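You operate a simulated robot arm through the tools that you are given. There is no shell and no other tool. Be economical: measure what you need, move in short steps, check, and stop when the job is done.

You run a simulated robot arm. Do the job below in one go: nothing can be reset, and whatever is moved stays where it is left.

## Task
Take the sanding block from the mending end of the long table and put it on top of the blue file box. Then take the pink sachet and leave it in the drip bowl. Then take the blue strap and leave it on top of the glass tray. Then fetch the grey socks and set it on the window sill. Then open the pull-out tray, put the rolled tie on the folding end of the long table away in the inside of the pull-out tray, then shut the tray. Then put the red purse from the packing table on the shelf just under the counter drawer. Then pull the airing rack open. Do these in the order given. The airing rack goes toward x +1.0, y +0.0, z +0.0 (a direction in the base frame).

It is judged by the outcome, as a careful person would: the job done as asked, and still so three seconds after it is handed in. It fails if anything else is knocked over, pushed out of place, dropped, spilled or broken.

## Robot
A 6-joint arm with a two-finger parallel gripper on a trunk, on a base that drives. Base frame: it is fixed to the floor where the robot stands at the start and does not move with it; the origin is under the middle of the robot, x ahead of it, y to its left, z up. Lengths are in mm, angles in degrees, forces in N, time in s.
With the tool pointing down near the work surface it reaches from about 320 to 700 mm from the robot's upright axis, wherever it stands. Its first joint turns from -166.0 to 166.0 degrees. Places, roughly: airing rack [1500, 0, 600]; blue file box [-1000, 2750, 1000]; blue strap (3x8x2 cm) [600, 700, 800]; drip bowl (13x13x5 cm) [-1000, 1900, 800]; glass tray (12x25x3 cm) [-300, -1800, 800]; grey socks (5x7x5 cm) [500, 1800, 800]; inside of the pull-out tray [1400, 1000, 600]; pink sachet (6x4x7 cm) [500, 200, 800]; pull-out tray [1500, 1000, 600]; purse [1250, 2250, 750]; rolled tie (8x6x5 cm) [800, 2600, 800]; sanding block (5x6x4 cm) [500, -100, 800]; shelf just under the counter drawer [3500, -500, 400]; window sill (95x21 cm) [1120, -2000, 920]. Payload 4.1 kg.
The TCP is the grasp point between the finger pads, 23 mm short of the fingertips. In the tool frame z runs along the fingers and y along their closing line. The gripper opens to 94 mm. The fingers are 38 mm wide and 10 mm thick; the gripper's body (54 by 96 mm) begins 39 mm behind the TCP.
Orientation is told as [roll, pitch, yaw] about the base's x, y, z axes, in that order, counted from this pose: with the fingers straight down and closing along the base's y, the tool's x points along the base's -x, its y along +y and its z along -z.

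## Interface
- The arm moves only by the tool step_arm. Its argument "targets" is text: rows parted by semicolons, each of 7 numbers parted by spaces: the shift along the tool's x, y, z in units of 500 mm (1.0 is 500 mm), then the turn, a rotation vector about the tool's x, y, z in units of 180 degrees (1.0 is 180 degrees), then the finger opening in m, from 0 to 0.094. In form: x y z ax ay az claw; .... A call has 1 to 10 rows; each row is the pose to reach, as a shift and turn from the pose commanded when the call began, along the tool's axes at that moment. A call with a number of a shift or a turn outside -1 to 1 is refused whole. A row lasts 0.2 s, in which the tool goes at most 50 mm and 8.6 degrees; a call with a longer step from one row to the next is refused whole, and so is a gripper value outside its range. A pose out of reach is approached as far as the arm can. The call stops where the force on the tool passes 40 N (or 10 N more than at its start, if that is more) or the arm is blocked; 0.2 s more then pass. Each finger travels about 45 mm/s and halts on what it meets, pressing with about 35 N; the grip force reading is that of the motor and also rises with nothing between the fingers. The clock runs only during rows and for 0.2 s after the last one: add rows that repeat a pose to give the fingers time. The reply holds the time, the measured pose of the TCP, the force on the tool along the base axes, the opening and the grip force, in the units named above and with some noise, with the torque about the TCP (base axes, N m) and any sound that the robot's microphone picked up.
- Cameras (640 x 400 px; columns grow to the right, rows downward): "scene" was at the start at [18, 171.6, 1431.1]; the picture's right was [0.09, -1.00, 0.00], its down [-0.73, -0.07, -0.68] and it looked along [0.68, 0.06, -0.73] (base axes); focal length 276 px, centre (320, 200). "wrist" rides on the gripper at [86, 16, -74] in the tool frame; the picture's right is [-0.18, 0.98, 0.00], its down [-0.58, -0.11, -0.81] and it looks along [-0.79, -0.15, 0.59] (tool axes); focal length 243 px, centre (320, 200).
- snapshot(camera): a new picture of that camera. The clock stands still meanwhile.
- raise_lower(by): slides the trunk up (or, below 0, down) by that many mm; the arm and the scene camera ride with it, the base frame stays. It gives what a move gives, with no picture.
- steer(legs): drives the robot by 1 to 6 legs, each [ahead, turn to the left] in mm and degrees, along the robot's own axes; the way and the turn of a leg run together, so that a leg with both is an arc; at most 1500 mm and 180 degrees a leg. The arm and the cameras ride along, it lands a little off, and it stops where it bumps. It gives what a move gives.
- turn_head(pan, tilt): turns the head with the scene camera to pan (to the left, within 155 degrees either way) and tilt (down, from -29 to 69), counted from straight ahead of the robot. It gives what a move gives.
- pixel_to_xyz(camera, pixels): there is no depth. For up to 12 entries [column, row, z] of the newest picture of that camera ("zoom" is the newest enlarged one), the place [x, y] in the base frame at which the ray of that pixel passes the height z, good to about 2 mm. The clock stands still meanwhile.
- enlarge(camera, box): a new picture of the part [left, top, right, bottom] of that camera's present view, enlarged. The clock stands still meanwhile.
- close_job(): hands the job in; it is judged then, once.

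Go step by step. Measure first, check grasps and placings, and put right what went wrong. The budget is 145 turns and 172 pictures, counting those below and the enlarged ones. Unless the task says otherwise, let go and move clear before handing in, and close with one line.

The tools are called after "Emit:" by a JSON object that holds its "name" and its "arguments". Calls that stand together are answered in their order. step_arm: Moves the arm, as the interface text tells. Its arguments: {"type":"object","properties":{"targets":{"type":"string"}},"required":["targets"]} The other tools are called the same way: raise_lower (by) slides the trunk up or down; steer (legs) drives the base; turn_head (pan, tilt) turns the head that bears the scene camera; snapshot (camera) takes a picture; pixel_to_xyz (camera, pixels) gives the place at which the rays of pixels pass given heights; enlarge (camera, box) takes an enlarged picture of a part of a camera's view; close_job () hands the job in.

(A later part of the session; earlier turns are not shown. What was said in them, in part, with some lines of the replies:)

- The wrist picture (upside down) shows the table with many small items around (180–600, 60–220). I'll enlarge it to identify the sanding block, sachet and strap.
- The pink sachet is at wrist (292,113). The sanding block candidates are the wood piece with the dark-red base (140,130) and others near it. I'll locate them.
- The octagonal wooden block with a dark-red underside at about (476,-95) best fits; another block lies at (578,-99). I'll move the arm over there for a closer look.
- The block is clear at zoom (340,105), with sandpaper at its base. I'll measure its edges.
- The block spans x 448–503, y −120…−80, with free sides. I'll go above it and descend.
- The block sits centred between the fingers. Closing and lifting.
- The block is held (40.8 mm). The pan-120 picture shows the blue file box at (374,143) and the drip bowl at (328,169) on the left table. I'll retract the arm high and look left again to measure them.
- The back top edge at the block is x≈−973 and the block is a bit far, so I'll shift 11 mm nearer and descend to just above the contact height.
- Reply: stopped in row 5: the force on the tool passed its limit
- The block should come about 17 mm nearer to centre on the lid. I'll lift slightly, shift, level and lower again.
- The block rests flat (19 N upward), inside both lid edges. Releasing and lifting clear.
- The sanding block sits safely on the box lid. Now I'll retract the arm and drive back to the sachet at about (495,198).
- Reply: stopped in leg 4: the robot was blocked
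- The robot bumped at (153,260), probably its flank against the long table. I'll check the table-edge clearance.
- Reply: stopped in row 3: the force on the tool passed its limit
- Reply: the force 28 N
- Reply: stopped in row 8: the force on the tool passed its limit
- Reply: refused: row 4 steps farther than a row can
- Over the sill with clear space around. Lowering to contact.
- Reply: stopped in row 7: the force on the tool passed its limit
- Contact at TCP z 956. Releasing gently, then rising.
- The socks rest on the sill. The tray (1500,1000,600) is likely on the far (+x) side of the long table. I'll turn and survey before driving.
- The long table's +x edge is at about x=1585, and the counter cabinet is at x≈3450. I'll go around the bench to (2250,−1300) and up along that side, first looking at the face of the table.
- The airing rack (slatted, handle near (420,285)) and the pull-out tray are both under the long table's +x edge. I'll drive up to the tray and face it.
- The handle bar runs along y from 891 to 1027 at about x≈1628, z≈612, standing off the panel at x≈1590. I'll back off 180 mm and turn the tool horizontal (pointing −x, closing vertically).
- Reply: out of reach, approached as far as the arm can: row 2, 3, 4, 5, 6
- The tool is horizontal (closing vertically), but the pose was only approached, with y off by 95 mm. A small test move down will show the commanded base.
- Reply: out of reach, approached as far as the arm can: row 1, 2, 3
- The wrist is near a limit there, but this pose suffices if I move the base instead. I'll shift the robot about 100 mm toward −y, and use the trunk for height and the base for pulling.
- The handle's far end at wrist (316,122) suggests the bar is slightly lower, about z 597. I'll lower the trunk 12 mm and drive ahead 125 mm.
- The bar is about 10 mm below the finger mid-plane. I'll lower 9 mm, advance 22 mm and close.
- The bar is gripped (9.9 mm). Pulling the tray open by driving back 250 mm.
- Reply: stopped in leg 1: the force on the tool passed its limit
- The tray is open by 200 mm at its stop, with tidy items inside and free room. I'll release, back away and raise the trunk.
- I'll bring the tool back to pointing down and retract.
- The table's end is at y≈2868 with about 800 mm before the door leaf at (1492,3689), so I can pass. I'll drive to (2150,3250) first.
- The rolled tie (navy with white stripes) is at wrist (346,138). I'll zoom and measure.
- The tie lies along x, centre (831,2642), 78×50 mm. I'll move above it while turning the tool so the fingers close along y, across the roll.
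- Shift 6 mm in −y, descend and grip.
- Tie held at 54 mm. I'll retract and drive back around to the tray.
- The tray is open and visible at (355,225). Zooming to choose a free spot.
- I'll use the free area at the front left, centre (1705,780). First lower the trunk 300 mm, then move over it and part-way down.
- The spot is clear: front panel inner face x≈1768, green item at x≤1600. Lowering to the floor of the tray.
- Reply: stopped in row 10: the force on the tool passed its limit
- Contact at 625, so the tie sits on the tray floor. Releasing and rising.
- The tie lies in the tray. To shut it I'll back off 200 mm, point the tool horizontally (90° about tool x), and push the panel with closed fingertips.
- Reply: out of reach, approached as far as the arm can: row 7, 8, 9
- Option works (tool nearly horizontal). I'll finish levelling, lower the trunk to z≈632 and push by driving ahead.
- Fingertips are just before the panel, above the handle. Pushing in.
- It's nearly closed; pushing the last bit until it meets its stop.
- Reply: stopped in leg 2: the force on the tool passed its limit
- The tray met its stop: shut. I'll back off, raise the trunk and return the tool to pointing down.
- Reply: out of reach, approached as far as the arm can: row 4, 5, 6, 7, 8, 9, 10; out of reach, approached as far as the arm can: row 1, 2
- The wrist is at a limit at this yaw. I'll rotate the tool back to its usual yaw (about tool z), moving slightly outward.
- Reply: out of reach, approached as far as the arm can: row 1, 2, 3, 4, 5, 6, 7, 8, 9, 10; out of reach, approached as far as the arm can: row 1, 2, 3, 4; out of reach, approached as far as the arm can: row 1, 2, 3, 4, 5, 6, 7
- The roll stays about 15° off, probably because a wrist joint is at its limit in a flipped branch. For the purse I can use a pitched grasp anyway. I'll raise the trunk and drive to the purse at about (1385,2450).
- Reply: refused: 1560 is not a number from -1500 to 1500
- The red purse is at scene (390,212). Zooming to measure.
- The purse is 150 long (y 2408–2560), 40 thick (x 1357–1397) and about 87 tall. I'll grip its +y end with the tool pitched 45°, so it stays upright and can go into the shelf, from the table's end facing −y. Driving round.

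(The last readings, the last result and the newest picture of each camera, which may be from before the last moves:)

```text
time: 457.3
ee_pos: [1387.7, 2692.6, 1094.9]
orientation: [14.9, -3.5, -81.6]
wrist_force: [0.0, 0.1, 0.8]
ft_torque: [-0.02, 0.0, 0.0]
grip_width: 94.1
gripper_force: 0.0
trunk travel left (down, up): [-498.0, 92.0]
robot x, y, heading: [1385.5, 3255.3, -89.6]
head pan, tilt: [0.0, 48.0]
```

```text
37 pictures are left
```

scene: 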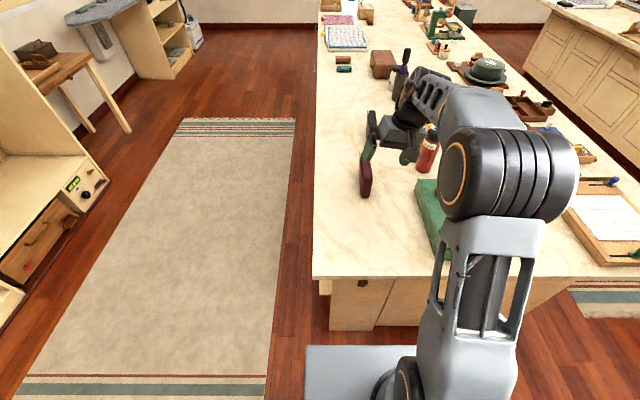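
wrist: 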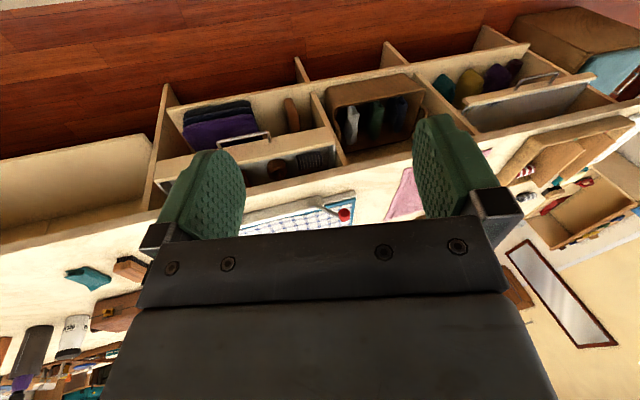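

I'm in position at (1386,3255) facing −y, with the purse ahead. I'll pitch the tool 45° forward, level the roll and move to a pre-grasp behind the purse's near end.

Emit:
{"name": "step_arm", "arguments": {"targets": "-0.0168 -0.0191 0.0478 0.0141 -0.0336 0.0019 0.094; -0.0336 -0.0383 0.0956 0.0283 -0.0671 0.0037 0.094; -0.0504 -0.0574 0.1434 0.0424 -0.1007 0.0056 0.094; -0.0672 -0.0766 0.1912 0.0566 -0.1343 0.0074 0.094; -0.084 -0.0957 0.239 0.0707 -0.1679 0.0093 0.094; -0.1008 -0.1149 0.2868 0.0849 -0.2014 0.0111 0.094; -0.1176 -0.134 0.3346 0.099 -0.235 0.013 0.094; -0.1176 -0.134 0.3346 0.099 -0.235 0.013 0.094"}}

Emit:
{"name": "snapshot", "arguments": {"camera": "wrist"}}

Emit:
{"name": "snapshot", "arguments": {"camera": "scene"}}

```text
time: 459.1
ee_pos: [1386.7, 2625.2, 931.1]
orientation: [3.7, -42.2, -89.6]
wrist_force: [0.6, 0.2, 0.1]
ft_torque: [0.02, -0.04, 0.0]
grip_width: 93.9
gripper_force: 0.1
out of reach, approached as far as the arm can: row 7, 8
trunk travel left (down, up): [-498.0, 92.0]
robot x, y, heading: [1385.0, 3252.6, -89.6]
head pan, tilt: [0.0, 48.0]
```

```text
36 pictures are left
```

wrist: 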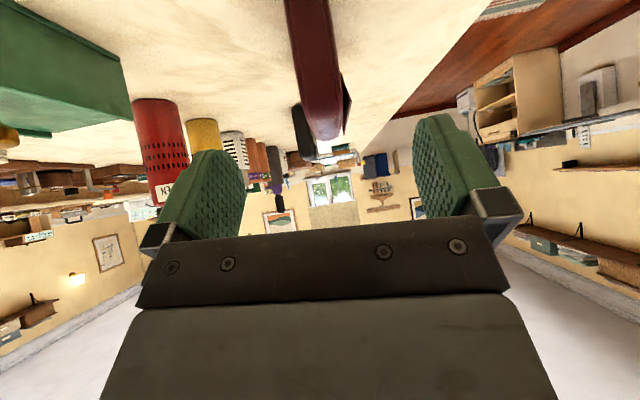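

```text
35 pictures are left
```

scene: 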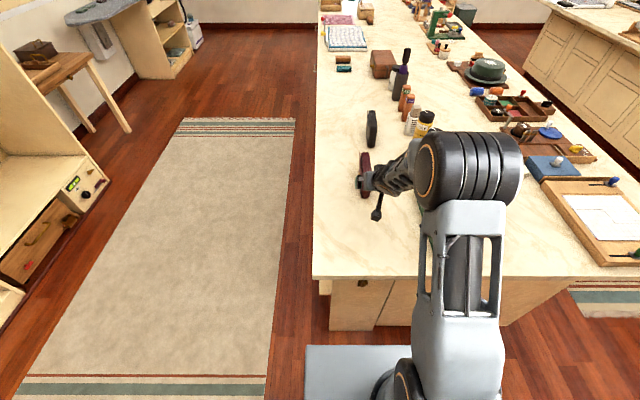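

Emit:
{"name": "pixel_to_xyz", "arguments": {"camera": "wrist", "pixels": [[285, 5, 867], [333, 5, 867], [298, 90, 867], [340, 80, 867], [285, 5, 780], [333, 5, 780]]}}

Emit:
{"name": "enlarge", "arguments": {"camera": "wrist", "box": [230, 0, 410, 150]}}

```text
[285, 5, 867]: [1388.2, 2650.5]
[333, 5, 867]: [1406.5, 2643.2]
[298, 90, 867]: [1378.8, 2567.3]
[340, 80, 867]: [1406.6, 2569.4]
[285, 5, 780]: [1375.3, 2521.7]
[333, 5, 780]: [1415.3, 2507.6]
```

```text
2.67 times, centred on (320, 75) of wrist
```

zoom: 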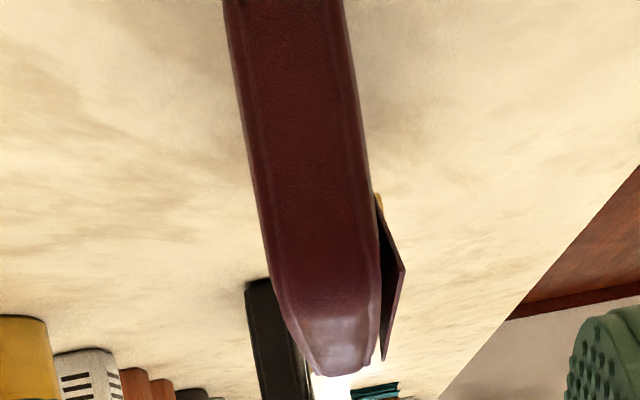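

The purse's near end is at y≈2560, x≈1375–1410, top z≈867. Advancing along the tool axis to straddle that end, then closing.

Emit:
{"name": "step_arm", "arguments": {"targets": "-0.002 -0.003 0.065 0 0 0 0.094; -0.004 -0.006 0.13 0 0 0 0.094; -0.006 -0.009 0.195 0 0 0 0.094; -0.008 -0.012 0.259 0 0 0 0.094; -0.008 -0.012 0.259 0 0 0 0.094"}}

Emit:
{"name": "snapshot", "arguments": {"camera": "wrist"}}

Emit:
{"name": "enlarge", "arguments": {"camera": "scene", "box": [310, 110, 470, 230]}}

```text
time: 460.3
ee_pos: [1390.3, 2531.4, 843.7]
orientation: [3.7, -42.8, -89.9]
wrist_force: [0.4, 4.5, 23.7]
ft_torque: [0.09, 0.28, -0.04]
grip_width: 93.9
gripper_force: 0.1
trunk travel left (down, up): [-498.0, 92.0]
robot x, y, heading: [1389.3, 3252.2, -89.6]
head pan, tilt: [0.0, 48.0]
```

```text
33 pictures are left
```

wrist: 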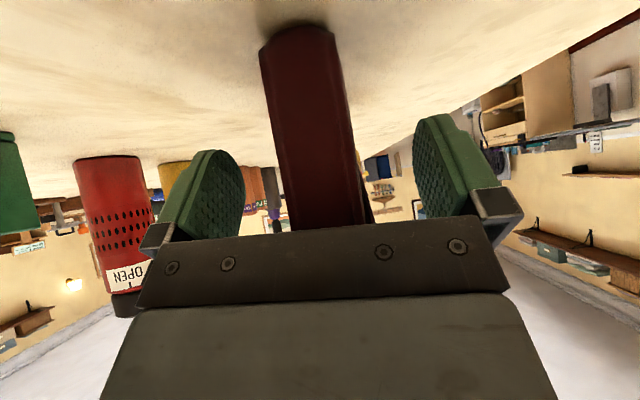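

```text
3.33 times, centred on (390, 170) of scene
```

zoom: 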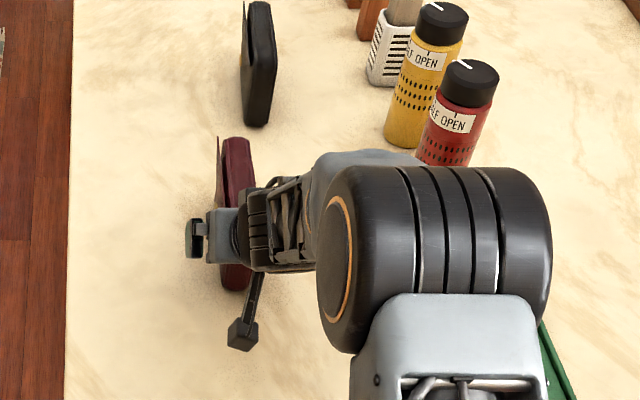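

The palm just touches the purse's corner (24 N). Backing off 7 mm, then closing.

Emit:
{"name": "step_arm", "arguments": {"targets": "0 0 -0.014 0 0 0 0.094; 0 0 -0.016 0 0 0 0.094; 0 0 -0.016 0 0 0 0.02; 0 0 -0.016 0 0 0 0.02; 0 0 -0.016 0 0 0 0.02; 0 0 -0.016 0 0 0 0.02; 0 0 -0.016 0 0 0 0.02"}}

Emit:
{"name": "snapshot", "arguments": {"camera": "wrist"}}

```text
time: 461.9
ee_pos: [1388.8, 2538.3, 844.7]
orientation: [3.8, -42.3, -89.9]
wrist_force: [-0.8, -0.2, 1.0]
ft_torque: [0.05, 0.03, -0.12]
grip_width: 40.6
gripper_force: 34.9
trunk travel left (down, up): [-498.0, 92.0]
robot x, y, heading: [1388.5, 3251.5, -89.3]
head pan, tilt: [0.0, 48.0]
```

```text
31 pictures are left
```

wrist: 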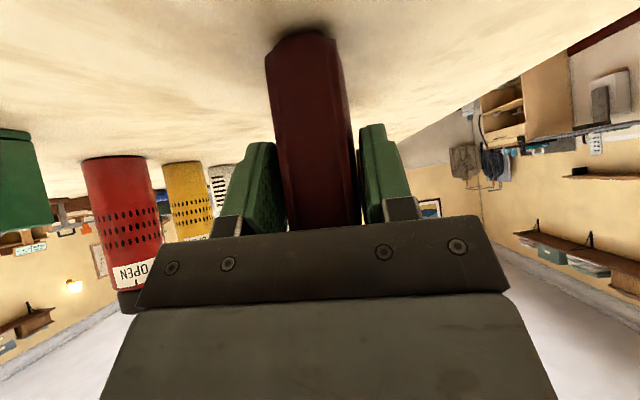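

Gripped at 40.6 mm. Lifting with the trunk and checking.

Emit:
{"name": "raise_lower", "arguments": {"by": 85}}

Emit:
{"name": "enlarge", "arguments": {"camera": "scene", "box": [280, 110, 480, 260]}}

```text
time: 463.1
ee_pos: [1387.8, 2538.9, 929.7]
orientation: [3.8, -42.3, -90.0]
wrist_force: [-0.9, 0.3, -1.3]
ft_torque: [0.1, 0.01, 0.05]
grip_width: 40.7
gripper_force: 34.9
trunk travel left (down, up): [-583.0, 7.0]
robot x, y, heading: [1389.3, 3251.2, -89.6]
head pan, tilt: [0.0, 48.0]
```

```text
2.67 times, centred on (380, 185) of scene
```

zoom: 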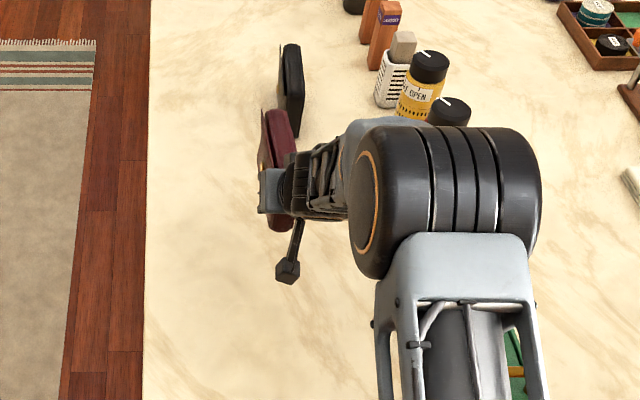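

The purse is held upright. Driving back around toward the counter cabinet.

Emit:
{"name": "steer", "arguments": {"legs": [[0, 90], [1000, 0], [0, -91], [1400, 0], [800, 0]]}}

```text
time: 486.5
ee_pos: [2524.9, 373.7, 928.8]
orientation: [3.8, -42.3, -87.9]
wrist_force: [-1.5, 0.5, -2.6]
ft_torque: [0.12, 0.01, 0.02]
grip_width: 40.3
gripper_force: 34.6
trunk travel left (down, up): [-583.0, 7.0]
robot x, y, heading: [2496.7, 1089.8, -87.5]
head pan, tilt: [0.0, 48.0]
```

Emit:
{"name": "steer", "arguments": {"legs": [[0, -2], [800, 0], [790, 0], [0, 89.5]]}}

Emit:
{"name": "turn_head", "arguments": {"pan": 0, "tilt": 40}}

Emit:
{"name": "snapshot", "arguments": {"camera": "scene"}}

```text
time: 498.8
ee_pos: [3227.9, -523.2, 930.0]
orientation: [3.8, -42.3, -1.5]
wrist_force: [-8.5, -17.8, 1.6]
ft_torque: [-0.97, 0.13, -2.36]
grip_width: 43.0
gripper_force: 35.3
trunk travel left (down, up): [-583.0, 7.0]
robot x, y, heading: [2513.7, -508.5, -1.2]
head pan, tilt: [0.0, 48.0]
```

```text
time: 499.4
ee_pos: [3229.4, -524.2, 929.7]
orientation: [3.7, -42.3, -1.7]
wrist_force: [-0.4, -14.7, -0.9]
ft_torque: [-0.76, -0.07, -1.95]
grip_width: 42.4
gripper_force: 35.0
trunk travel left (down, up): [-583.0, 7.0]
robot x, y, heading: [2516.0, -504.6, -1.2]
head pan, tilt: [0.0, 40.0]
```

```text
29 pictures are left
```

scene: 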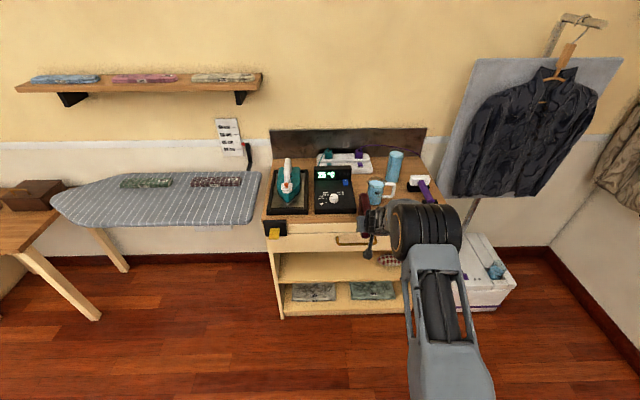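

A side force of −15 N shows the purse touching something by the counter. Zooming in before moving.

Emit:
{"name": "enlarge", "arguments": {"camera": "scene", "box": [320, 130, 480, 270]}}

Emit:
{"name": "snapshot", "arguments": {"camera": "wrist"}}

```text
2.86 times, centred on (400, 200) of scene
```

zoom: 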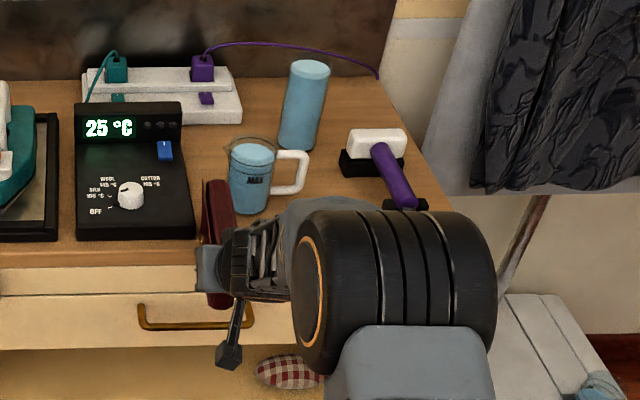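

```text
27 pictures are left
```

wrist: 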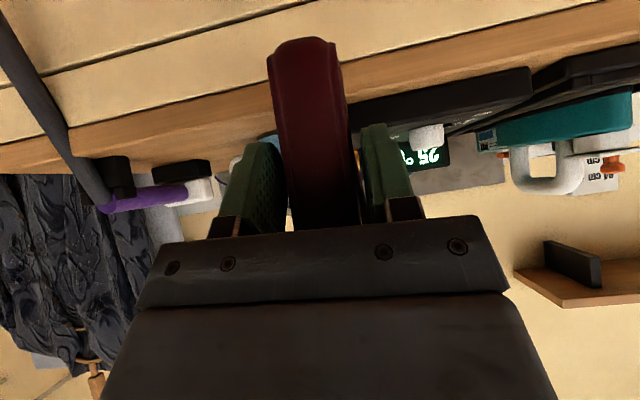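

The purse's far end presses against the black control box. I'll ease the tool 4 mm away from it, then reverse straight out.

Emit:
{"name": "step_arm", "arguments": {"targets": "0 -0.005 0 0 0 0 0.02; 0 -0.01 0 0 0 0 0.02"}}

Emit:
{"name": "steer", "arguments": {"legs": [[-100, 0], [-150, 0]]}}

Emit:
{"name": "enlarge", "arguments": {"camera": "scene", "box": [240, 110, 480, 290]}}

```text
time: 500.1
ee_pos: [3229.7, -525.6, 930.3]
orientation: [3.8, -42.4, -1.3]
wrist_force: [2.1, -6.2, -1.2]
ft_torque: [-0.35, 0.07, -0.88]
grip_width: 42.4
gripper_force: 35.1
trunk travel left (down, up): [-583.0, 7.0]
robot x, y, heading: [2511.2, -507.4, -1.1]
head pan, tilt: [0.0, 40.0]
```

```text
time: 502.2
ee_pos: [2978.0, -525.1, 929.5]
orientation: [3.7, -42.3, -1.8]
wrist_force: [0.0, -0.1, -1.1]
ft_torque: [0.0, 0.14, -0.01]
grip_width: 40.4
gripper_force: 35.4
trunk travel left (down, up): [-583.0, 7.0]
robot x, y, heading: [2267.4, -501.0, -1.3]
head pan, tilt: [0.0, 40.0]
```

```text
2.22 times, centred on (360, 200) of scene
```

zoom: 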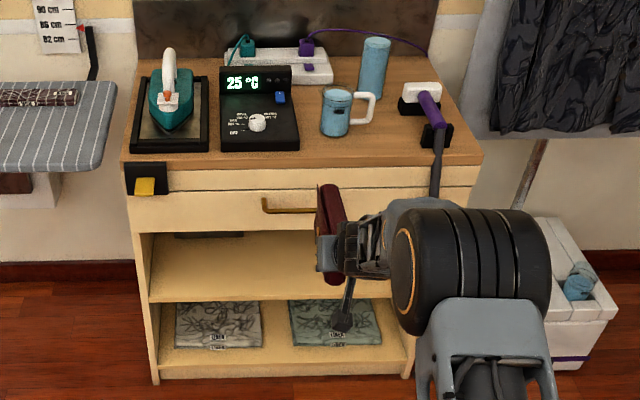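

The counter items all stand in place. Now I'll measure the shelf opening under the drawer.

Emit:
{"name": "pixel_to_xyz", "arguments": {"camera": "zoom", "pixels": [[155, 383, 0], [408, 377, 0], [153, 302, 330], [153, 302, 360], [153, 302, 400], [137, 232, 500], [137, 232, 550], [122, 160, 800], [122, 160, 850], [482, 157, 850], [148, 236, 400], [210, 235, 400]]}}

```text
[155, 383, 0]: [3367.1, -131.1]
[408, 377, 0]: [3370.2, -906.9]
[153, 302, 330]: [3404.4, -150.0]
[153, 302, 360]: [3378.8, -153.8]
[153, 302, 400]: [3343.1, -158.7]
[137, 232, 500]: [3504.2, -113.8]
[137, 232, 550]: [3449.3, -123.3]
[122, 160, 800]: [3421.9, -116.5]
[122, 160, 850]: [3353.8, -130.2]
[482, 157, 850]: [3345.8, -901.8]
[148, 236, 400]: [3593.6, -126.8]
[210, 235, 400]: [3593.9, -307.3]
```

Emit:
{"name": "pixel_to_xyz", "arguments": {"camera": "zoom", "pixels": [[262, 207, 680], [320, 212, 680], [175, 237, 370], [245, 237, 370], [175, 237, 410], [245, 237, 410], [150, 245, 370], [300, 245, 370]]}}

Emit:
{"name": "raise_lower", "arguments": {"by": -440}}

Emit:
{"name": "turn_head", "arguments": {"pan": 0, "tilt": 28}}

Emit:
{"name": "enlarge", "arguments": {"camera": "scene", "box": [230, 110, 500, 290]}}

```text
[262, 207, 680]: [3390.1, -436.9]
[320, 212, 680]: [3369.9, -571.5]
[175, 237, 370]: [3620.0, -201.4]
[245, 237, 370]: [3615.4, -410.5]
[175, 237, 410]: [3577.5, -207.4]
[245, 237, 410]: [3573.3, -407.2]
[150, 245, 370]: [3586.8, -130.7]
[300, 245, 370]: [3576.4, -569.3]
```

```text
refused: -440 is not a number from -400 to 400
```

```text
time: 502.9
ee_pos: [2979.1, -525.1, 929.9]
orientation: [3.5, -42.3, -1.9]
wrist_force: [-0.4, -0.5, -1.0]
ft_torque: [0.03, 0.1, -0.02]
grip_width: 40.6
gripper_force: 34.6
trunk travel left (down, up): [-583.0, 7.0]
robot x, y, heading: [2260.8, -503.3, -1.2]
head pan, tilt: [0.0, 28.0]
```

```text
2.22 times, centred on (365, 200) of scene
```

zoom: 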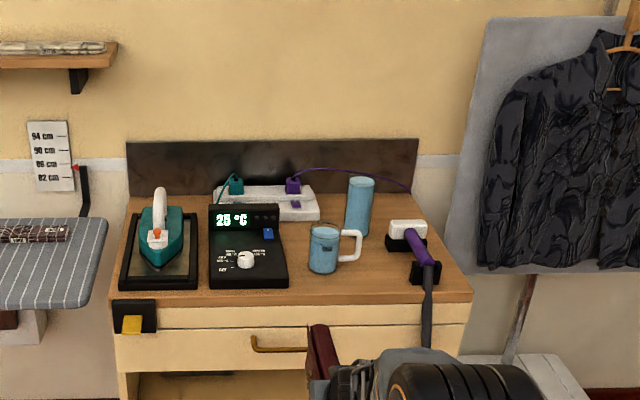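

Emit:
{"name": "raise_lower", "arguments": {"by": -400}}

Emit:
{"name": "raise_lower", "arguments": {"by": -70}}

Emit:
{"name": "enlarge", "arguments": {"camera": "scene", "box": [200, 100, 520, 340]}}

Emit:
{"name": "snapshot", "arguments": {"camera": "wrist"}}

```text
time: 506.7
ee_pos: [2979.6, -524.8, 529.1]
orientation: [3.7, -42.3, -1.7]
wrist_force: [0.5, 0.1, -1.2]
ft_torque: [0.04, 0.14, 0.01]
grip_width: 40.3
gripper_force: 35.1
trunk travel left (down, up): [-183.0, 407.0]
robot x, y, heading: [2263.0, -500.9, -1.3]
head pan, tilt: [0.0, 28.0]
```

```text
time: 507.8
ee_pos: [2980.0, -525.4, 459.3]
orientation: [3.6, -42.2, -1.8]
wrist_force: [0.3, 0.2, -1.8]
ft_torque: [0.04, 0.11, 0.0]
grip_width: 40.4
gripper_force: 35.0
trunk travel left (down, up): [-113.0, 477.0]
robot x, y, heading: [2262.7, -503.2, -1.1]
head pan, tilt: [0.0, 28.0]
```

```text
1.67 times, centred on (360, 220) of scene
```

zoom: 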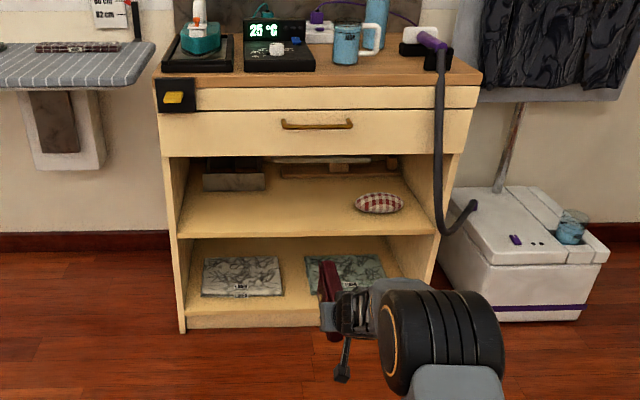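

```text
23 pictures are left
```

wrist: 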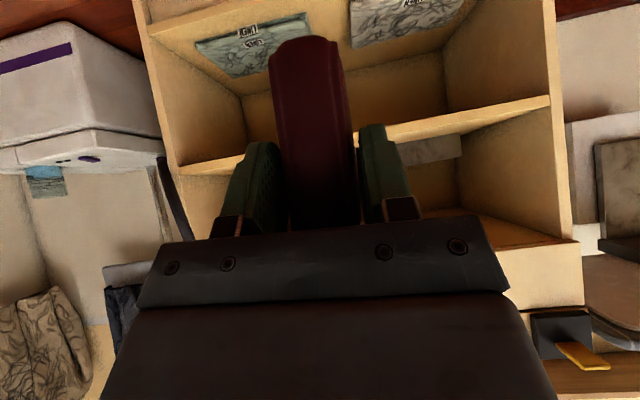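

Emit:
{"name": "pixel_to_xyz", "arguments": {"camera": "zoom", "pixels": [[182, 238, 370], [437, 234, 370], [355, 206, 375], [380, 212, 372], [203, 190, 372], [265, 190, 372], [282, 177, 372], [168, 156, 600], [168, 156, 620], [300, 128, 680], [300, 215, 370], [182, 238, 350]]}}

```text
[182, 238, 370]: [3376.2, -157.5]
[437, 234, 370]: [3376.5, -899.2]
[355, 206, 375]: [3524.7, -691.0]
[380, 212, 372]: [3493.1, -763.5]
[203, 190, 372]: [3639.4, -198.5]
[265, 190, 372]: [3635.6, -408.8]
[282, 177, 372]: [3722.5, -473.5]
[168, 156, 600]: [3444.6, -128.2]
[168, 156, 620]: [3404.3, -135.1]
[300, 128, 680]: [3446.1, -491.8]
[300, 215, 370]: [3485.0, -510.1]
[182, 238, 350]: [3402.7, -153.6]
```

The shelf top is z≈373, front x≈3372, and the area y −160…−680, x 3372–3630 is free. I'll shift the arm +175 mm in y to avoid the drawer handle.

Emit:
{"name": "step_arm", "arguments": {"targets": "0 0.07 0 0 0 0 0.02; 0 0.14 0 0 0 0 0.02; 0 0.21 0 0 0 0 0.02; 0 0.28 0 0 0 0 0.02; 0 0.34 0 0 0 0 0.02; 0 0.34 0 0 0 0 0.02"}}

```text
time: 509.2
ee_pos: [2975.9, -353.3, 467.0]
orientation: [3.6, -42.3, -1.8]
wrist_force: [-0.4, 0.1, -2.4]
ft_torque: [-0.01, 0.1, -0.01]
grip_width: 40.3
gripper_force: 35.2
trunk travel left (down, up): [-113.0, 477.0]
robot x, y, heading: [2263.8, -500.8, -1.6]
head pan, tilt: [0.0, 28.0]
```

Feasible. Driving ahead 300 mm and checking the clearance.

Emit:
{"name": "steer", "arguments": {"legs": [[300, 0]]}}

Emit:
{"name": "enlarge", "arguments": {"camera": "scene", "box": [180, 130, 480, 380]}}

```text
time: 511.2
ee_pos: [3271.7, -360.3, 466.0]
orientation: [3.6, -42.3, -1.7]
wrist_force: [0.3, -1.0, -2.4]
ft_torque: [0.0, 0.13, 0.01]
grip_width: 40.4
gripper_force: 35.3
trunk travel left (down, up): [-113.0, 477.0]
robot x, y, heading: [2561.7, -505.5, -1.1]
head pan, tilt: [0.0, 28.0]
```

```text
1.60 times, centred on (330, 255) of scene
```

zoom: 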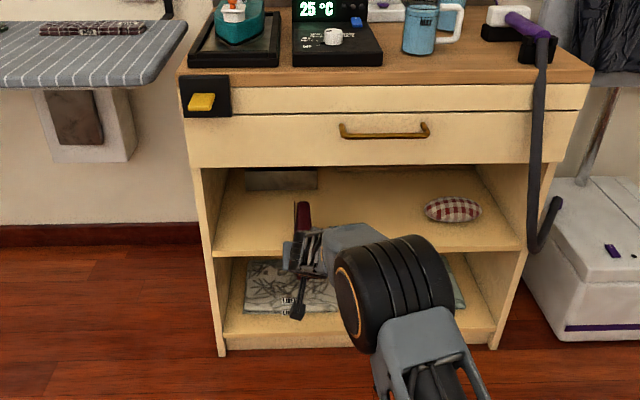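

Emit:
{"name": "steer", "arguments": {"legs": [[100, 0], [62, 0]]}}

Emit:
{"name": "enlarge", "arguments": {"camera": "scene", "box": [180, 150, 480, 390]}}

Emit:
{"name": "enlarge", "arguments": {"camera": "wrist", "box": [100, 0, 540, 250]}}

```text
time: 513.0
ee_pos: [3432.0, -365.1, 465.2]
orientation: [3.7, -42.2, -1.8]
wrist_force: [0.0, -0.1, -2.3]
ft_torque: [0.01, 0.15, -0.02]
grip_width: 40.5
gripper_force: 35.1
trunk travel left (down, up): [-113.0, 477.0]
robot x, y, heading: [2718.1, -511.4, -1.4]
head pan, tilt: [0.0, 28.0]
```

```text
1.67 times, centred on (330, 270) of scene
```

zoom: 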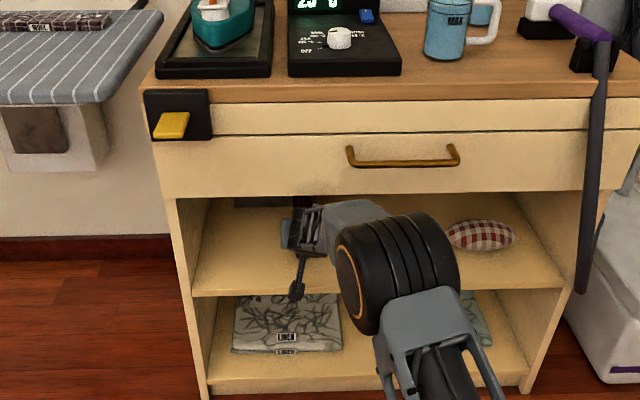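

```text
1.45 times, centred on (320, 125) of wrist
```

zoom: 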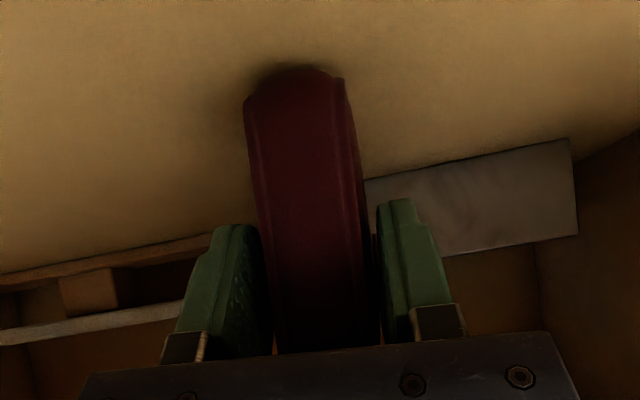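

The purse is inside the shelf space, clear of everything. Lowering with the trunk in small steps.

Emit:
{"name": "raise_lower", "arguments": {"by": -22}}

Emit:
{"name": "raise_lower", "arguments": {"by": -4}}

Emit:
{"name": "raise_lower", "arguments": {"by": -3}}

```text
time: 513.6
ee_pos: [3436.1, -362.5, 452.8]
orientation: [3.9, -43.1, -2.0]
wrist_force: [-2.5, -0.4, 12.8]
ft_torque: [-0.23, 0.35, -0.03]
grip_width: 40.7
gripper_force: 34.8
trunk travel left (down, up): [-91.0, 499.0]
robot x, y, heading: [2721.2, -513.7, -1.1]
head pan, tilt: [0.0, 28.0]
stopped: the force on the tool passed its limit (the readings are from after the stop); the commanded pose is now the measured one
```

```text
time: 514.2
ee_pos: [3436.6, -362.9, 452.8]
orientation: [4.1, -43.4, -1.9]
wrist_force: [-7.2, -0.6, 34.8]
ft_torque: [-0.56, 0.59, -0.06]
grip_width: 41.1
gripper_force: 34.6
trunk travel left (down, up): [-87.0, 503.0]
robot x, y, heading: [2719.6, -511.7, -1.2]
head pan, tilt: [0.0, 28.0]
```

```text
time: 514.7
ee_pos: [3437.2, -363.5, 451.0]
orientation: [4.2, -43.7, -2.0]
wrist_force: [-9.5, -1.5, 43.3]
ft_torque: [-0.81, -0.13, -0.07]
grip_width: 41.1
gripper_force: 35.0
trunk travel left (down, up): [-84.0, 506.0]
robot x, y, heading: [2722.0, -511.6, -1.3]
head pan, tilt: [0.0, 28.0]
```

Contact came at TCP z 453, a bit higher than expected. I'll ease up slightly and look before releasing.

Emit:
{"name": "raise_lower", "arguments": {"by": 5}}

Emit:
{"name": "enlarge", "arguments": {"camera": "wrist", "box": [100, 0, 540, 250]}}

Emit:
{"name": "turn_head", "arguments": {"pan": 0, "tilt": 40}}

Emit:
{"name": "enlarge", "arguments": {"camera": "scene", "box": [230, 160, 390, 300]}}

```text
time: 515.2
ee_pos: [3436.9, -362.3, 452.6]
orientation: [4.1, -43.3, -2.0]
wrist_force: [6.3, 2.1, 22.8]
ft_torque: [-0.28, -1.6, -0.01]
grip_width: 41.0
gripper_force: 34.9
trunk travel left (down, up): [-89.0, 501.0]
robot x, y, heading: [2719.8, -511.3, -1.4]
head pan, tilt: [0.0, 28.0]
```

```text
1.45 times, centred on (320, 125) of wrist
```

zoom: 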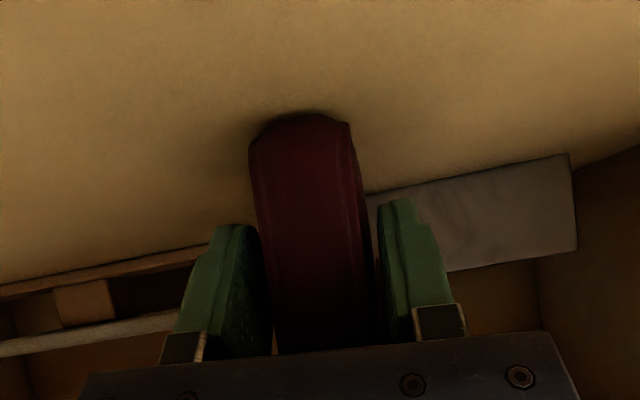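

```text
time: 516.0
ee_pos: [3436.2, -363.4, 451.5]
orientation: [3.9, -43.3, -1.9]
wrist_force: [6.9, 0.6, 21.7]
ft_torque: [-0.3, -1.35, 0.04]
grip_width: 40.9
gripper_force: 35.3
trunk travel left (down, up): [-89.0, 501.0]
robot x, y, heading: [2723.3, -510.5, -1.1]
head pan, tilt: [0.0, 40.0]
```

```text
2.86 times, centred on (310, 230) of scene
```

zoom: 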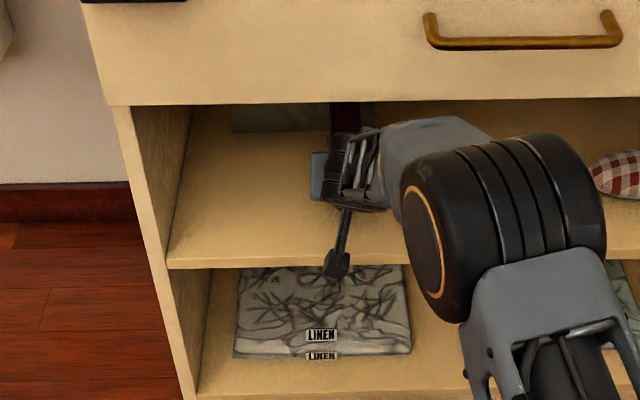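

The purse now bears on the shelf with its bottom flush (shadow contact at zoom (300,115)). Releasing.

Emit:
{"name": "step_arm", "arguments": {"targets": "0 0 0 0 0 0 0.05; 0 0 0 0 0 0 0.06; 0 0 0 0 0 0 0.075; 0 0 0 0 0 0 0.08; 0 0 0 0 0 0 0.08"}}

Emit:
{"name": "enlarge", "arguments": {"camera": "wrist", "box": [100, 0, 540, 250]}}

```text
time: 517.2
ee_pos: [3435.9, -365.5, 450.0]
orientation: [3.9, -42.9, -1.9]
wrist_force: [-5.5, 0.4, 3.4]
ft_torque: [-0.05, -0.22, -0.02]
grip_width: 80.0
gripper_force: 0.0
trunk travel left (down, up): [-89.0, 501.0]
robot x, y, heading: [2719.6, -513.6, -1.2]
head pan, tilt: [0.0, 40.0]
```

```text
1.45 times, centred on (320, 125) of wrist
```

zoom: 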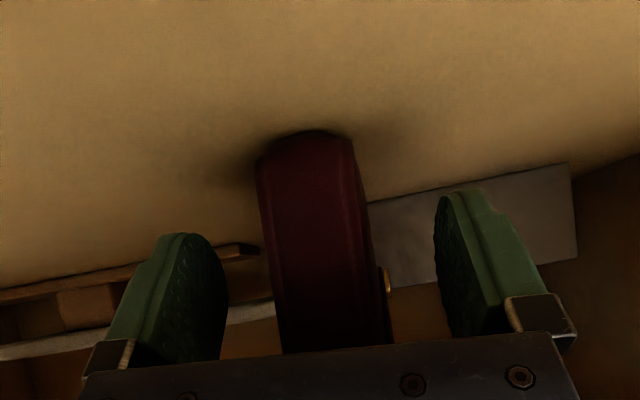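

The purse stands free and upright. Backing out.

Emit:
{"name": "steer", "arguments": {"legs": [[-60, 0], [-240, 0]]}}

Emit:
{"name": "turn_head", "arguments": {"pan": 0, "tilt": 30}}

Emit:
{"name": "enlarge", "arguments": {"camera": "scene", "box": [180, 100, 480, 340]}}

```text
time: 519.5
ee_pos: [3137.8, -356.5, 447.9]
orientation: [3.9, -43.0, -1.9]
wrist_force: [1.1, 0.7, 0.1]
ft_torque: [0.02, 0.02, -0.02]
grip_width: 79.9
gripper_force: 0.0
trunk travel left (down, up): [-89.0, 501.0]
robot x, y, heading: [2423.0, -504.0, -1.6]
head pan, tilt: [0.0, 40.0]
```

```text
time: 520.2
ee_pos: [3137.3, -356.7, 448.8]
orientation: [3.8, -43.0, -1.9]
wrist_force: [0.0, 0.5, -0.9]
ft_torque: [0.0, 0.0, 0.0]
grip_width: 79.9
gripper_force: 0.1
trunk travel left (down, up): [-89.0, 501.0]
robot x, y, heading: [2423.1, -505.7, -1.2]
head pan, tilt: [0.0, 30.0]
```

```text
1.67 times, centred on (330, 220) of scene
```

zoom: 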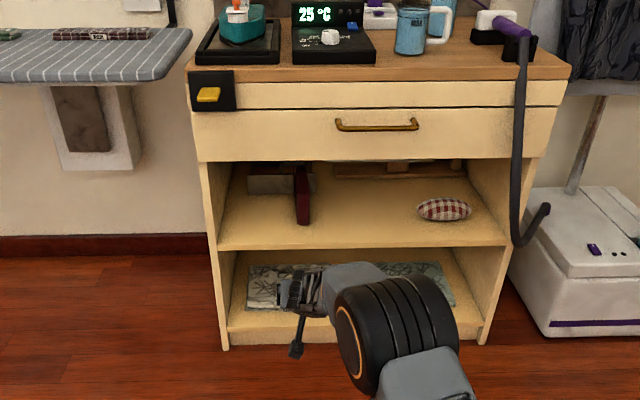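

The purse stands properly on the shelf. Last: the airing rack. I'll shift the arm back, raise it to about z 600, and drive to face the rack near y≈0.

Emit:
{"name": "step_arm", "arguments": {"targets": "0 -0.08 0 0 0 0 0.08; 0 -0.16 0 0 0 0 0.08; 0 -0.24 0 0 0 0 0.08; 0 -0.32 0 0 0 0 0.08"}}

Emit:
{"name": "raise_lower", "arguments": {"by": 160}}

Emit:
{"name": "steer", "arguments": {"legs": [[-60, 0], [0, 90], [520, 0], [0, 90]]}}

Emit:
{"name": "turn_head", "arguments": {"pan": 0, "tilt": 40}}

Emit:
{"name": "snapshot", "arguments": {"camera": "scene"}}

```text
time: 521.2
ee_pos: [3138.8, -514.7, 440.7]
orientation: [3.9, -43.0, -1.8]
wrist_force: [0.8, 0.3, -0.6]
ft_torque: [0.0, -0.04, 0.01]
grip_width: 80.1
gripper_force: 0.1
trunk travel left (down, up): [-89.0, 501.0]
robot x, y, heading: [2421.0, -506.2, -1.5]
head pan, tilt: [0.0, 30.0]
```

```text
time: 523.0
ee_pos: [3139.7, -514.4, 601.4]
orientation: [3.9, -42.9, -1.9]
wrist_force: [-0.5, 0.0, -0.4]
ft_torque: [-0.01, 0.01, -0.02]
grip_width: 80.1
gripper_force: 0.0
trunk travel left (down, up): [-249.0, 341.0]
robot x, y, heading: [2422.2, -503.1, -1.4]
head pan, tilt: [0.0, 30.0]
```

```text
time: 534.3
ee_pos: [1654.2, 17.3, 600.1]
orientation: [3.9, -43.0, 178.3]
wrist_force: [0.0, 0.9, 0.8]
ft_torque: [-0.02, 0.03, 0.0]
grip_width: 80.2
gripper_force: 0.2
trunk travel left (down, up): [-249.0, 341.0]
robot x, y, heading: [2368.5, 9.3, 178.6]
head pan, tilt: [0.0, 30.0]
```

```text
time: 535.0
ee_pos: [1654.0, 17.3, 600.5]
orientation: [3.9, -42.9, 178.2]
wrist_force: [-0.5, -0.1, -0.1]
ft_torque: [-0.01, 0.01, -0.01]
grip_width: 80.1
gripper_force: 0.0
trunk travel left (down, up): [-249.0, 341.0]
robot x, y, heading: [2371.9, 9.4, 178.8]
head pan, tilt: [0.0, 40.0]
```

```text
15 pictures are left
```

scene: 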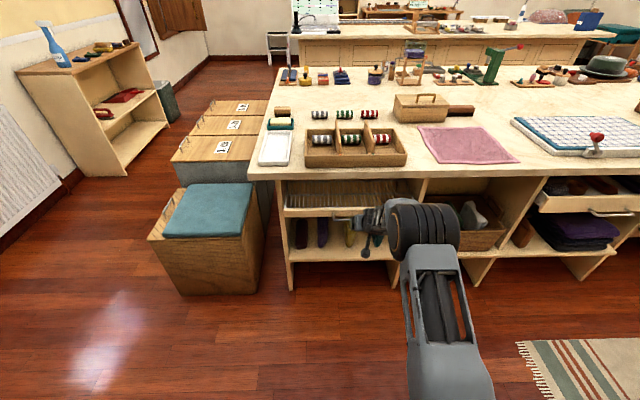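

Emit:
{"name": "enlarge", "arguments": {"camera": "scene", "box": [260, 160, 440, 280]}}

Emit:
{"name": "pixel_to_xyz", "arguments": {"camera": "zoom", "pixels": [[90, 170, 670], [510, 170, 670], [90, 195, 620], [300, 195, 600], [200, 188, 600], [370, 188, 600]]}}

```text
3.33 times, centred on (350, 220) of scene
```

zoom: 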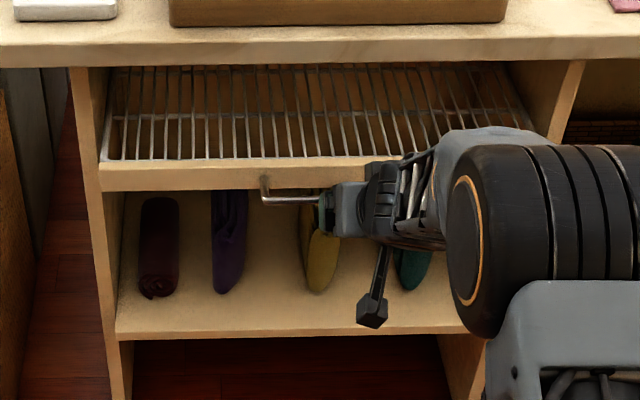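

```text
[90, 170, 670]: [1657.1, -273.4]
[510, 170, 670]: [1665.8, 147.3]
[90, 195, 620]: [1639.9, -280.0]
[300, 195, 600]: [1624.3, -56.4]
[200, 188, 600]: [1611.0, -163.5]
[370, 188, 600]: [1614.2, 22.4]
```

The rack handle is at about y −97…+40, x≈1630, z≈595, like the tray's. I'll back off 250 mm and turn the tool horizontal with vertical closing.

Emit:
{"name": "steer", "arguments": {"legs": [[-250, 0]]}}

Emit:
{"name": "step_arm", "arguments": {"targets": "0.013 -0.012 -0.012 0.0172 -0.0172 -0.0396 0.08; 0.026 -0.024 -0.024 0.0345 -0.0345 -0.0793 0.08; 0.039 -0.036 -0.036 0.0517 -0.0517 -0.1189 0.08; 0.052 -0.048 -0.048 0.069 -0.069 -0.1585 0.08; 0.065 -0.06 -0.06 0.0862 -0.0862 -0.1982 0.08; 0.078 -0.072 -0.072 0.1034 -0.1034 -0.2378 0.08; 0.091 -0.084 -0.084 0.1207 -0.1207 -0.2774 0.08; 0.104 -0.096 -0.096 0.1379 -0.1379 -0.317 0.08; 0.117 -0.108 -0.108 0.1552 -0.1552 -0.3567 0.08; 0.131 -0.12 -0.122 0.1724 -0.1724 -0.3963 0.08"}}

Emit:
{"name": "step_arm", "arguments": {"targets": "0 0 0 0.016 -0.016 -0.037 0.08; 0 0 0 0.0316 -0.0316 -0.0727 0.08; 0 0 0 0.0316 -0.0316 -0.0727 0.08"}}

```text
time: 536.8
ee_pos: [1906.4, 13.4, 600.1]
orientation: [3.9, -43.1, 178.1]
wrist_force: [-0.2, 0.0, 0.0]
ft_torque: [0.01, 0.0, -0.01]
grip_width: 80.0
gripper_force: 0.1
trunk travel left (down, up): [-249.0, 341.0]
robot x, y, heading: [2624.2, 4.2, 178.7]
head pan, tilt: [0.0, 40.0]
```

```text
time: 539.0
ee_pos: [1995.7, 74.6, 596.7]
orientation: [-83.3, -15.5, -95.6]
wrist_force: [0.0, 0.7, -0.4]
ft_torque: [-0.02, -0.01, 0.01]
grip_width: 79.9
gripper_force: 0.1
out of reach, approached as far as the arm can: row 1
trunk travel left (down, up): [-249.0, 341.0]
robot x, y, heading: [2623.3, 0.1, 178.5]
head pan, tilt: [0.0, 40.0]
```

```text
time: 539.8
ee_pos: [1996.1, 74.2, 597.6]
orientation: [-90.1, -2.8, -89.3]
wrist_force: [-0.9, 0.1, -0.7]
ft_torque: [0.01, 0.0, 0.02]
grip_width: 80.0
gripper_force: 0.0
trunk travel left (down, up): [-249.0, 341.0]
robot x, y, heading: [2622.8, 4.6, 178.6]
head pan, tilt: [0.0, 40.0]
```

The pose is reached: TCP (1996,74,598), horizontal. I'll shift 100 mm in −y and look with both cameras.

Emit:
{"name": "step_arm", "arguments": {"targets": "-0.07 0 0 0 0 0 0.09; -0.14 0 0 0 0 0 0.09; -0.2 0 0 0 0 0 0.09; -0.2 0 0 0 0 0 0.09"}}

Emit:
{"name": "steer", "arguments": {"legs": [[215, 0]]}}

Emit:
{"name": "snapshot", "arguments": {"camera": "wrist"}}

Emit:
{"name": "enlarge", "arguments": {"camera": "scene", "box": [230, 110, 430, 235]}}

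```text
time: 540.8
ee_pos: [1997.0, -23.0, 605.1]
orientation: [-90.0, -2.9, -89.2]
wrist_force: [-0.2, -0.7, -0.3]
ft_torque: [0.0, 0.01, 0.02]
grip_width: 90.3
gripper_force: 0.0
trunk travel left (down, up): [-249.0, 341.0]
robot x, y, heading: [2622.9, 2.9, 178.7]
head pan, tilt: [0.0, 40.0]
```

```text
time: 542.5
ee_pos: [1779.2, -15.2, 604.7]
orientation: [-90.0, -2.9, -89.3]
wrist_force: [0.4, -0.5, 0.4]
ft_torque: [-0.01, 0.03, -0.01]
grip_width: 90.2
gripper_force: 0.1
trunk travel left (down, up): [-249.0, 341.0]
robot x, y, heading: [2407.3, 8.8, 178.6]
head pan, tilt: [0.0, 40.0]
```

```text
13 pictures are left
```

wrist: 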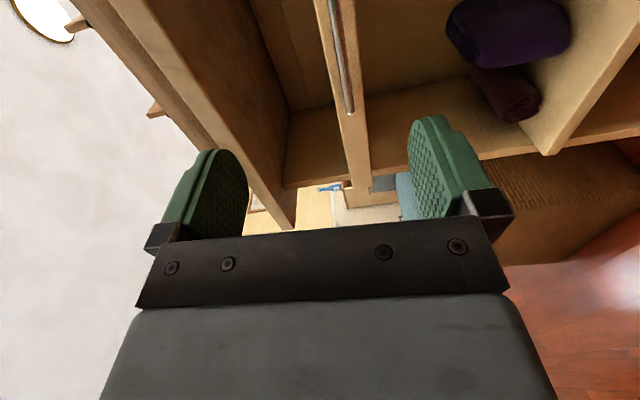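

```text
3.20 times, centred on (330, 172) of scene
```

zoom: 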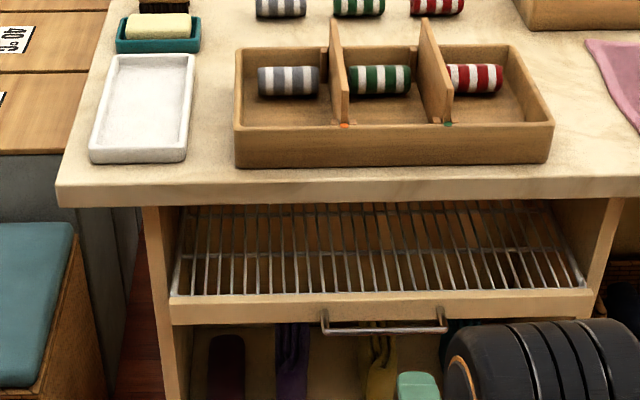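

Emit:
{"name": "pixel_to_xyz", "arguments": {"camera": "zoom", "pixels": [[325, 331, 595], [446, 329, 595], [325, 331, 610], [446, 329, 610], [385, 303, 620]]}}

Emit:
{"name": "pixel_to_xyz", "arguments": {"camera": "wrist", "pixels": [[350, 110, 580], [350, 110, 600], [350, 110, 595]]}}

```text
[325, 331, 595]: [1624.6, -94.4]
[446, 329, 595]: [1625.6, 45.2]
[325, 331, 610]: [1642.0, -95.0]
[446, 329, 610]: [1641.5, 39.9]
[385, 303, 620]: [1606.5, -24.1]
```

```text
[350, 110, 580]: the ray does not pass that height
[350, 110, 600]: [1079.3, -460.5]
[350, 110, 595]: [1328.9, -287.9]
```

The handle spans y −95…42 (I'm at −15) with the bar about 15 mm below my mid-plane. I'll lower 14 mm and advance 146 mm.

Emit:
{"name": "raise_lower", "arguments": {"by": -14}}

Emit:
{"name": "steer", "arguments": {"legs": [[125, 0]]}}

Emit:
{"name": "snapshot", "arguments": {"camera": "wrist"}}

```text
time: 543.1
ee_pos: [1779.1, -13.5, 588.9]
orientation: [-89.9, -2.9, -89.5]
wrist_force: [1.2, 0.1, 0.1]
ft_torque: [-0.01, -0.01, 0.02]
grip_width: 89.9
gripper_force: 0.0
trunk travel left (down, up): [-235.0, 355.0]
robot x, y, heading: [2407.0, 7.3, 178.3]
head pan, tilt: [0.0, 40.0]
```

```text
time: 544.4
ee_pos: [1653.2, -13.6, 590.9]
orientation: [-90.1, -2.8, -89.3]
wrist_force: [0.3, 0.2, -0.6]
ft_torque: [0.0, 0.01, 0.02]
grip_width: 90.1
gripper_force: 0.0
trunk travel left (down, up): [-235.0, 355.0]
robot x, y, heading: [2278.4, 13.4, 178.6]
head pan, tilt: [0.0, 40.0]
```

```text
11 pictures are left
```

wrist: 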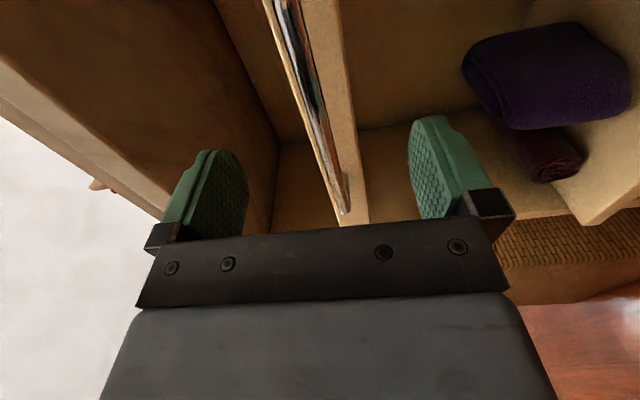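

The bar passes between the fingers. Advancing 23 mm and closing.

Emit:
{"name": "steer", "arguments": {"legs": [[23, 0]]}}

Emit:
{"name": "step_arm", "arguments": {"targets": "0 0 0 0 0 0 0; 0 0 0 0 0 0 0; 0 0 0 0 0 0 0; 0 0 0 0 0 0 0; 0 0 0 0 0 0 0; 0 0 0 0 0 0 0"}}

```text
time: 545.2
ee_pos: [1630.5, -12.9, 591.4]
orientation: [-90.0, -2.9, -89.3]
wrist_force: [-0.2, 0.4, -0.2]
ft_torque: [0.0, 0.0, 0.02]
grip_width: 90.2
gripper_force: 0.0
trunk travel left (down, up): [-235.0, 355.0]
robot x, y, heading: [2256.3, 12.1, 178.5]
head pan, tilt: [0.0, 40.0]
```

```text
time: 546.6
ee_pos: [1630.5, -12.6, 586.8]
orientation: [-89.8, -2.7, -89.4]
wrist_force: [1.1, -0.1, -13.0]
ft_torque: [1.76, -0.14, 0.03]
grip_width: 11.5
gripper_force: 45.0
trunk travel left (down, up): [-235.0, 355.0]
robot x, y, heading: [2258.8, 8.1, 178.5]
head pan, tilt: [0.0, 40.0]
```

Bar gripped (11.5 mm). Pulling the rack open.

Emit:
{"name": "steer", "arguments": {"legs": [[-120, 0], [-150, 0]]}}

Emit:
{"name": "snapshot", "arguments": {"camera": "scene"}}

```text
time: 548.2
ee_pos: [1767.4, -11.3, 587.5]
orientation: [-89.6, -2.6, -89.8]
wrist_force: [-0.3, -0.6, -2.8]
ft_torque: [1.92, -0.02, -0.37]
grip_width: 11.3
gripper_force: 45.5
trunk travel left (down, up): [-235.0, 355.0]
robot x, y, heading: [2395.5, 8.8, 178.2]
head pan, tilt: [0.0, 40.0]
stopped in leg 2: the force on the tool passed its limit (the readings are from after the stop); the commanded pose is now the measured one
```

```text
10 pictures are left
5 turns are left
```

scene: 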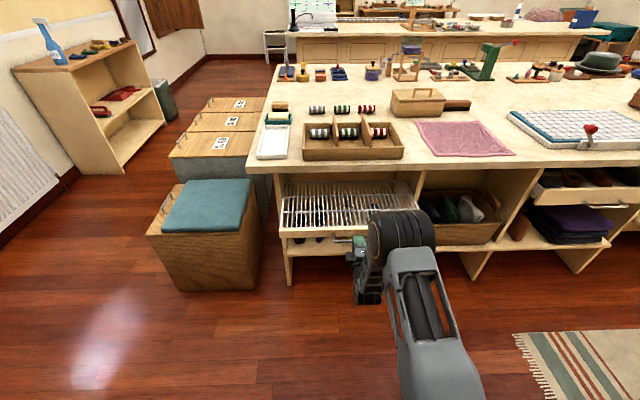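

The rack came out 137 mm and then stopped on force. One more pull will show whether that's its end stop.

Emit:
{"name": "steer", "arguments": {"legs": [[-40, 0]]}}

```text
time: 549.1
ee_pos: [1806.9, -12.7, 588.4]
orientation: [-89.6, -2.9, -90.0]
wrist_force: [-0.8, 12.8, -5.6]
ft_torque: [1.72, -0.12, 0.84]
grip_width: 11.4
gripper_force: 44.7
trunk travel left (down, up): [-235.0, 355.0]
robot x, y, heading: [2437.6, 6.9, 178.4]
head pan, tilt: [0.0, 40.0]
4 turns are left
```

It moved another 40 mm, so that wasn't the stop. Pulling on in small legs.

Emit:
{"name": "steer", "arguments": {"legs": [[-30, 0], [-30, 0], [-30, 0], [-40, 0]]}}

Emit:
{"name": "steer", "arguments": {"legs": [[-30, 0], [-30, 0], [-30, 0]]}}

Emit:
{"name": "snapshot", "arguments": {"camera": "scene"}}

```text
time: 551.2
ee_pos: [1904.8, -13.5, 587.9]
orientation: [-89.7, -2.5, -90.3]
wrist_force: [-7.3, -0.8, -5.1]
ft_torque: [1.88, -0.05, -0.34]
grip_width: 11.2
gripper_force: 44.7
trunk travel left (down, up): [-235.0, 355.0]
robot x, y, heading: [2534.1, 3.4, 177.9]
head pan, tilt: [0.0, 40.0]
stopped in leg 4: the force on the tool passed its limit (the readings are from after the stop); the commanded pose is now the measured one
```

```text
time: 551.9
ee_pos: [1906.6, -13.1, 587.7]
orientation: [-89.5, -2.4, -90.4]
wrist_force: [-9.7, -0.9, -6.8]
ft_torque: [1.9, -0.15, -0.37]
grip_width: 10.9
gripper_force: 45.7
trunk travel left (down, up): [-235.0, 355.0]
robot x, y, heading: [2536.6, 7.8, 177.5]
head pan, tilt: [0.0, 40.0]
stopped in leg 1: the force on the tool passed its limit (the readings are from after the stop); the commanded pose is now the measured one
```

```text
9 pictures are left
3 turns are left
```

scene: 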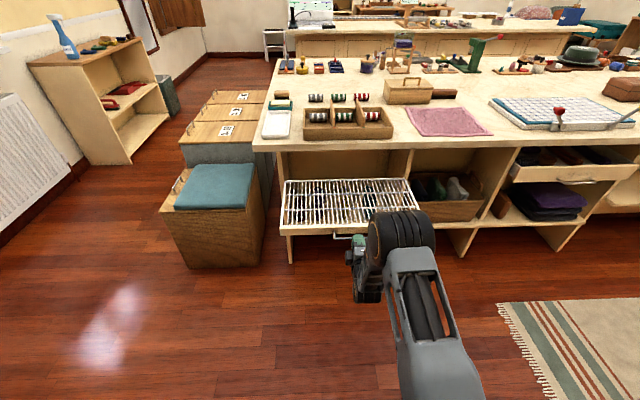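

Now it stops firmly, fully open at about 275 mm. Releasing the handle and backing clear.

Emit:
{"name": "step_arm", "arguments": {"targets": "0 0 0 0 0 0 0.06; 0 0 0 0 0 0 0.07; 0 0 0 0 0 0 0.07; 0 0 0 0 0 0 0.07; 0 0 0 0 0 0 0.07"}}

Emit:
{"name": "steer", "arguments": {"legs": [[-150, 0]]}}

Emit:
{"name": "snapshot", "arguments": {"camera": "scene"}}

```text
time: 553.1
ee_pos: [1908.8, -14.4, 590.2]
orientation: [-89.8, -2.6, -90.3]
wrist_force: [-0.3, -0.1, 0.4]
ft_torque: [0.0, 0.01, -0.01]
grip_width: 70.1
gripper_force: 0.0
trunk travel left (down, up): [-235.0, 355.0]
robot x, y, heading: [2537.0, 6.4, 178.2]
head pan, tilt: [0.0, 40.0]
```

```text
time: 554.5
ee_pos: [2059.3, -19.5, 589.1]
orientation: [-89.8, -2.6, -90.3]
wrist_force: [0.0, 0.5, 0.2]
ft_torque: [0.0, 0.0, -0.04]
grip_width: 70.0
gripper_force: 0.1
trunk travel left (down, up): [-235.0, 355.0]
robot x, y, heading: [2689.7, -0.8, 178.0]
head pan, tilt: [0.0, 40.0]
```

```text
8 pictures are left
2 turns are left
```

scene: 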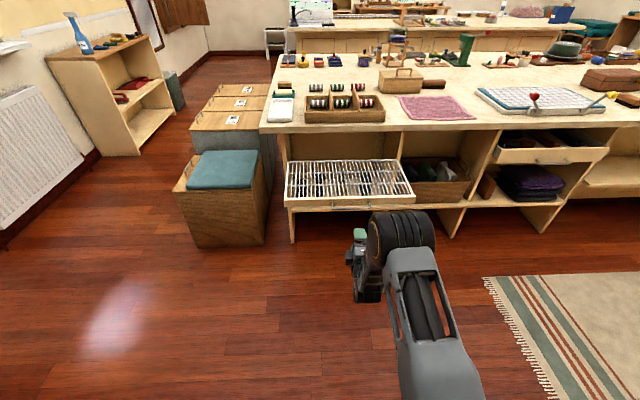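

The rack stands fully open, the tray is shut, and the gripper is clear of everything; I'm handing the job in.

Emit:
{"name": "close_job", "arguments": {}}

```text
The job is handed in.
```

I did all seven steps in the order given and handed the job in. While I carried the purse, its end pressed against the black control box on the counter; afterwards the box and the things around it looked in place. I also bumped the long table early on; nothing on it had moved.
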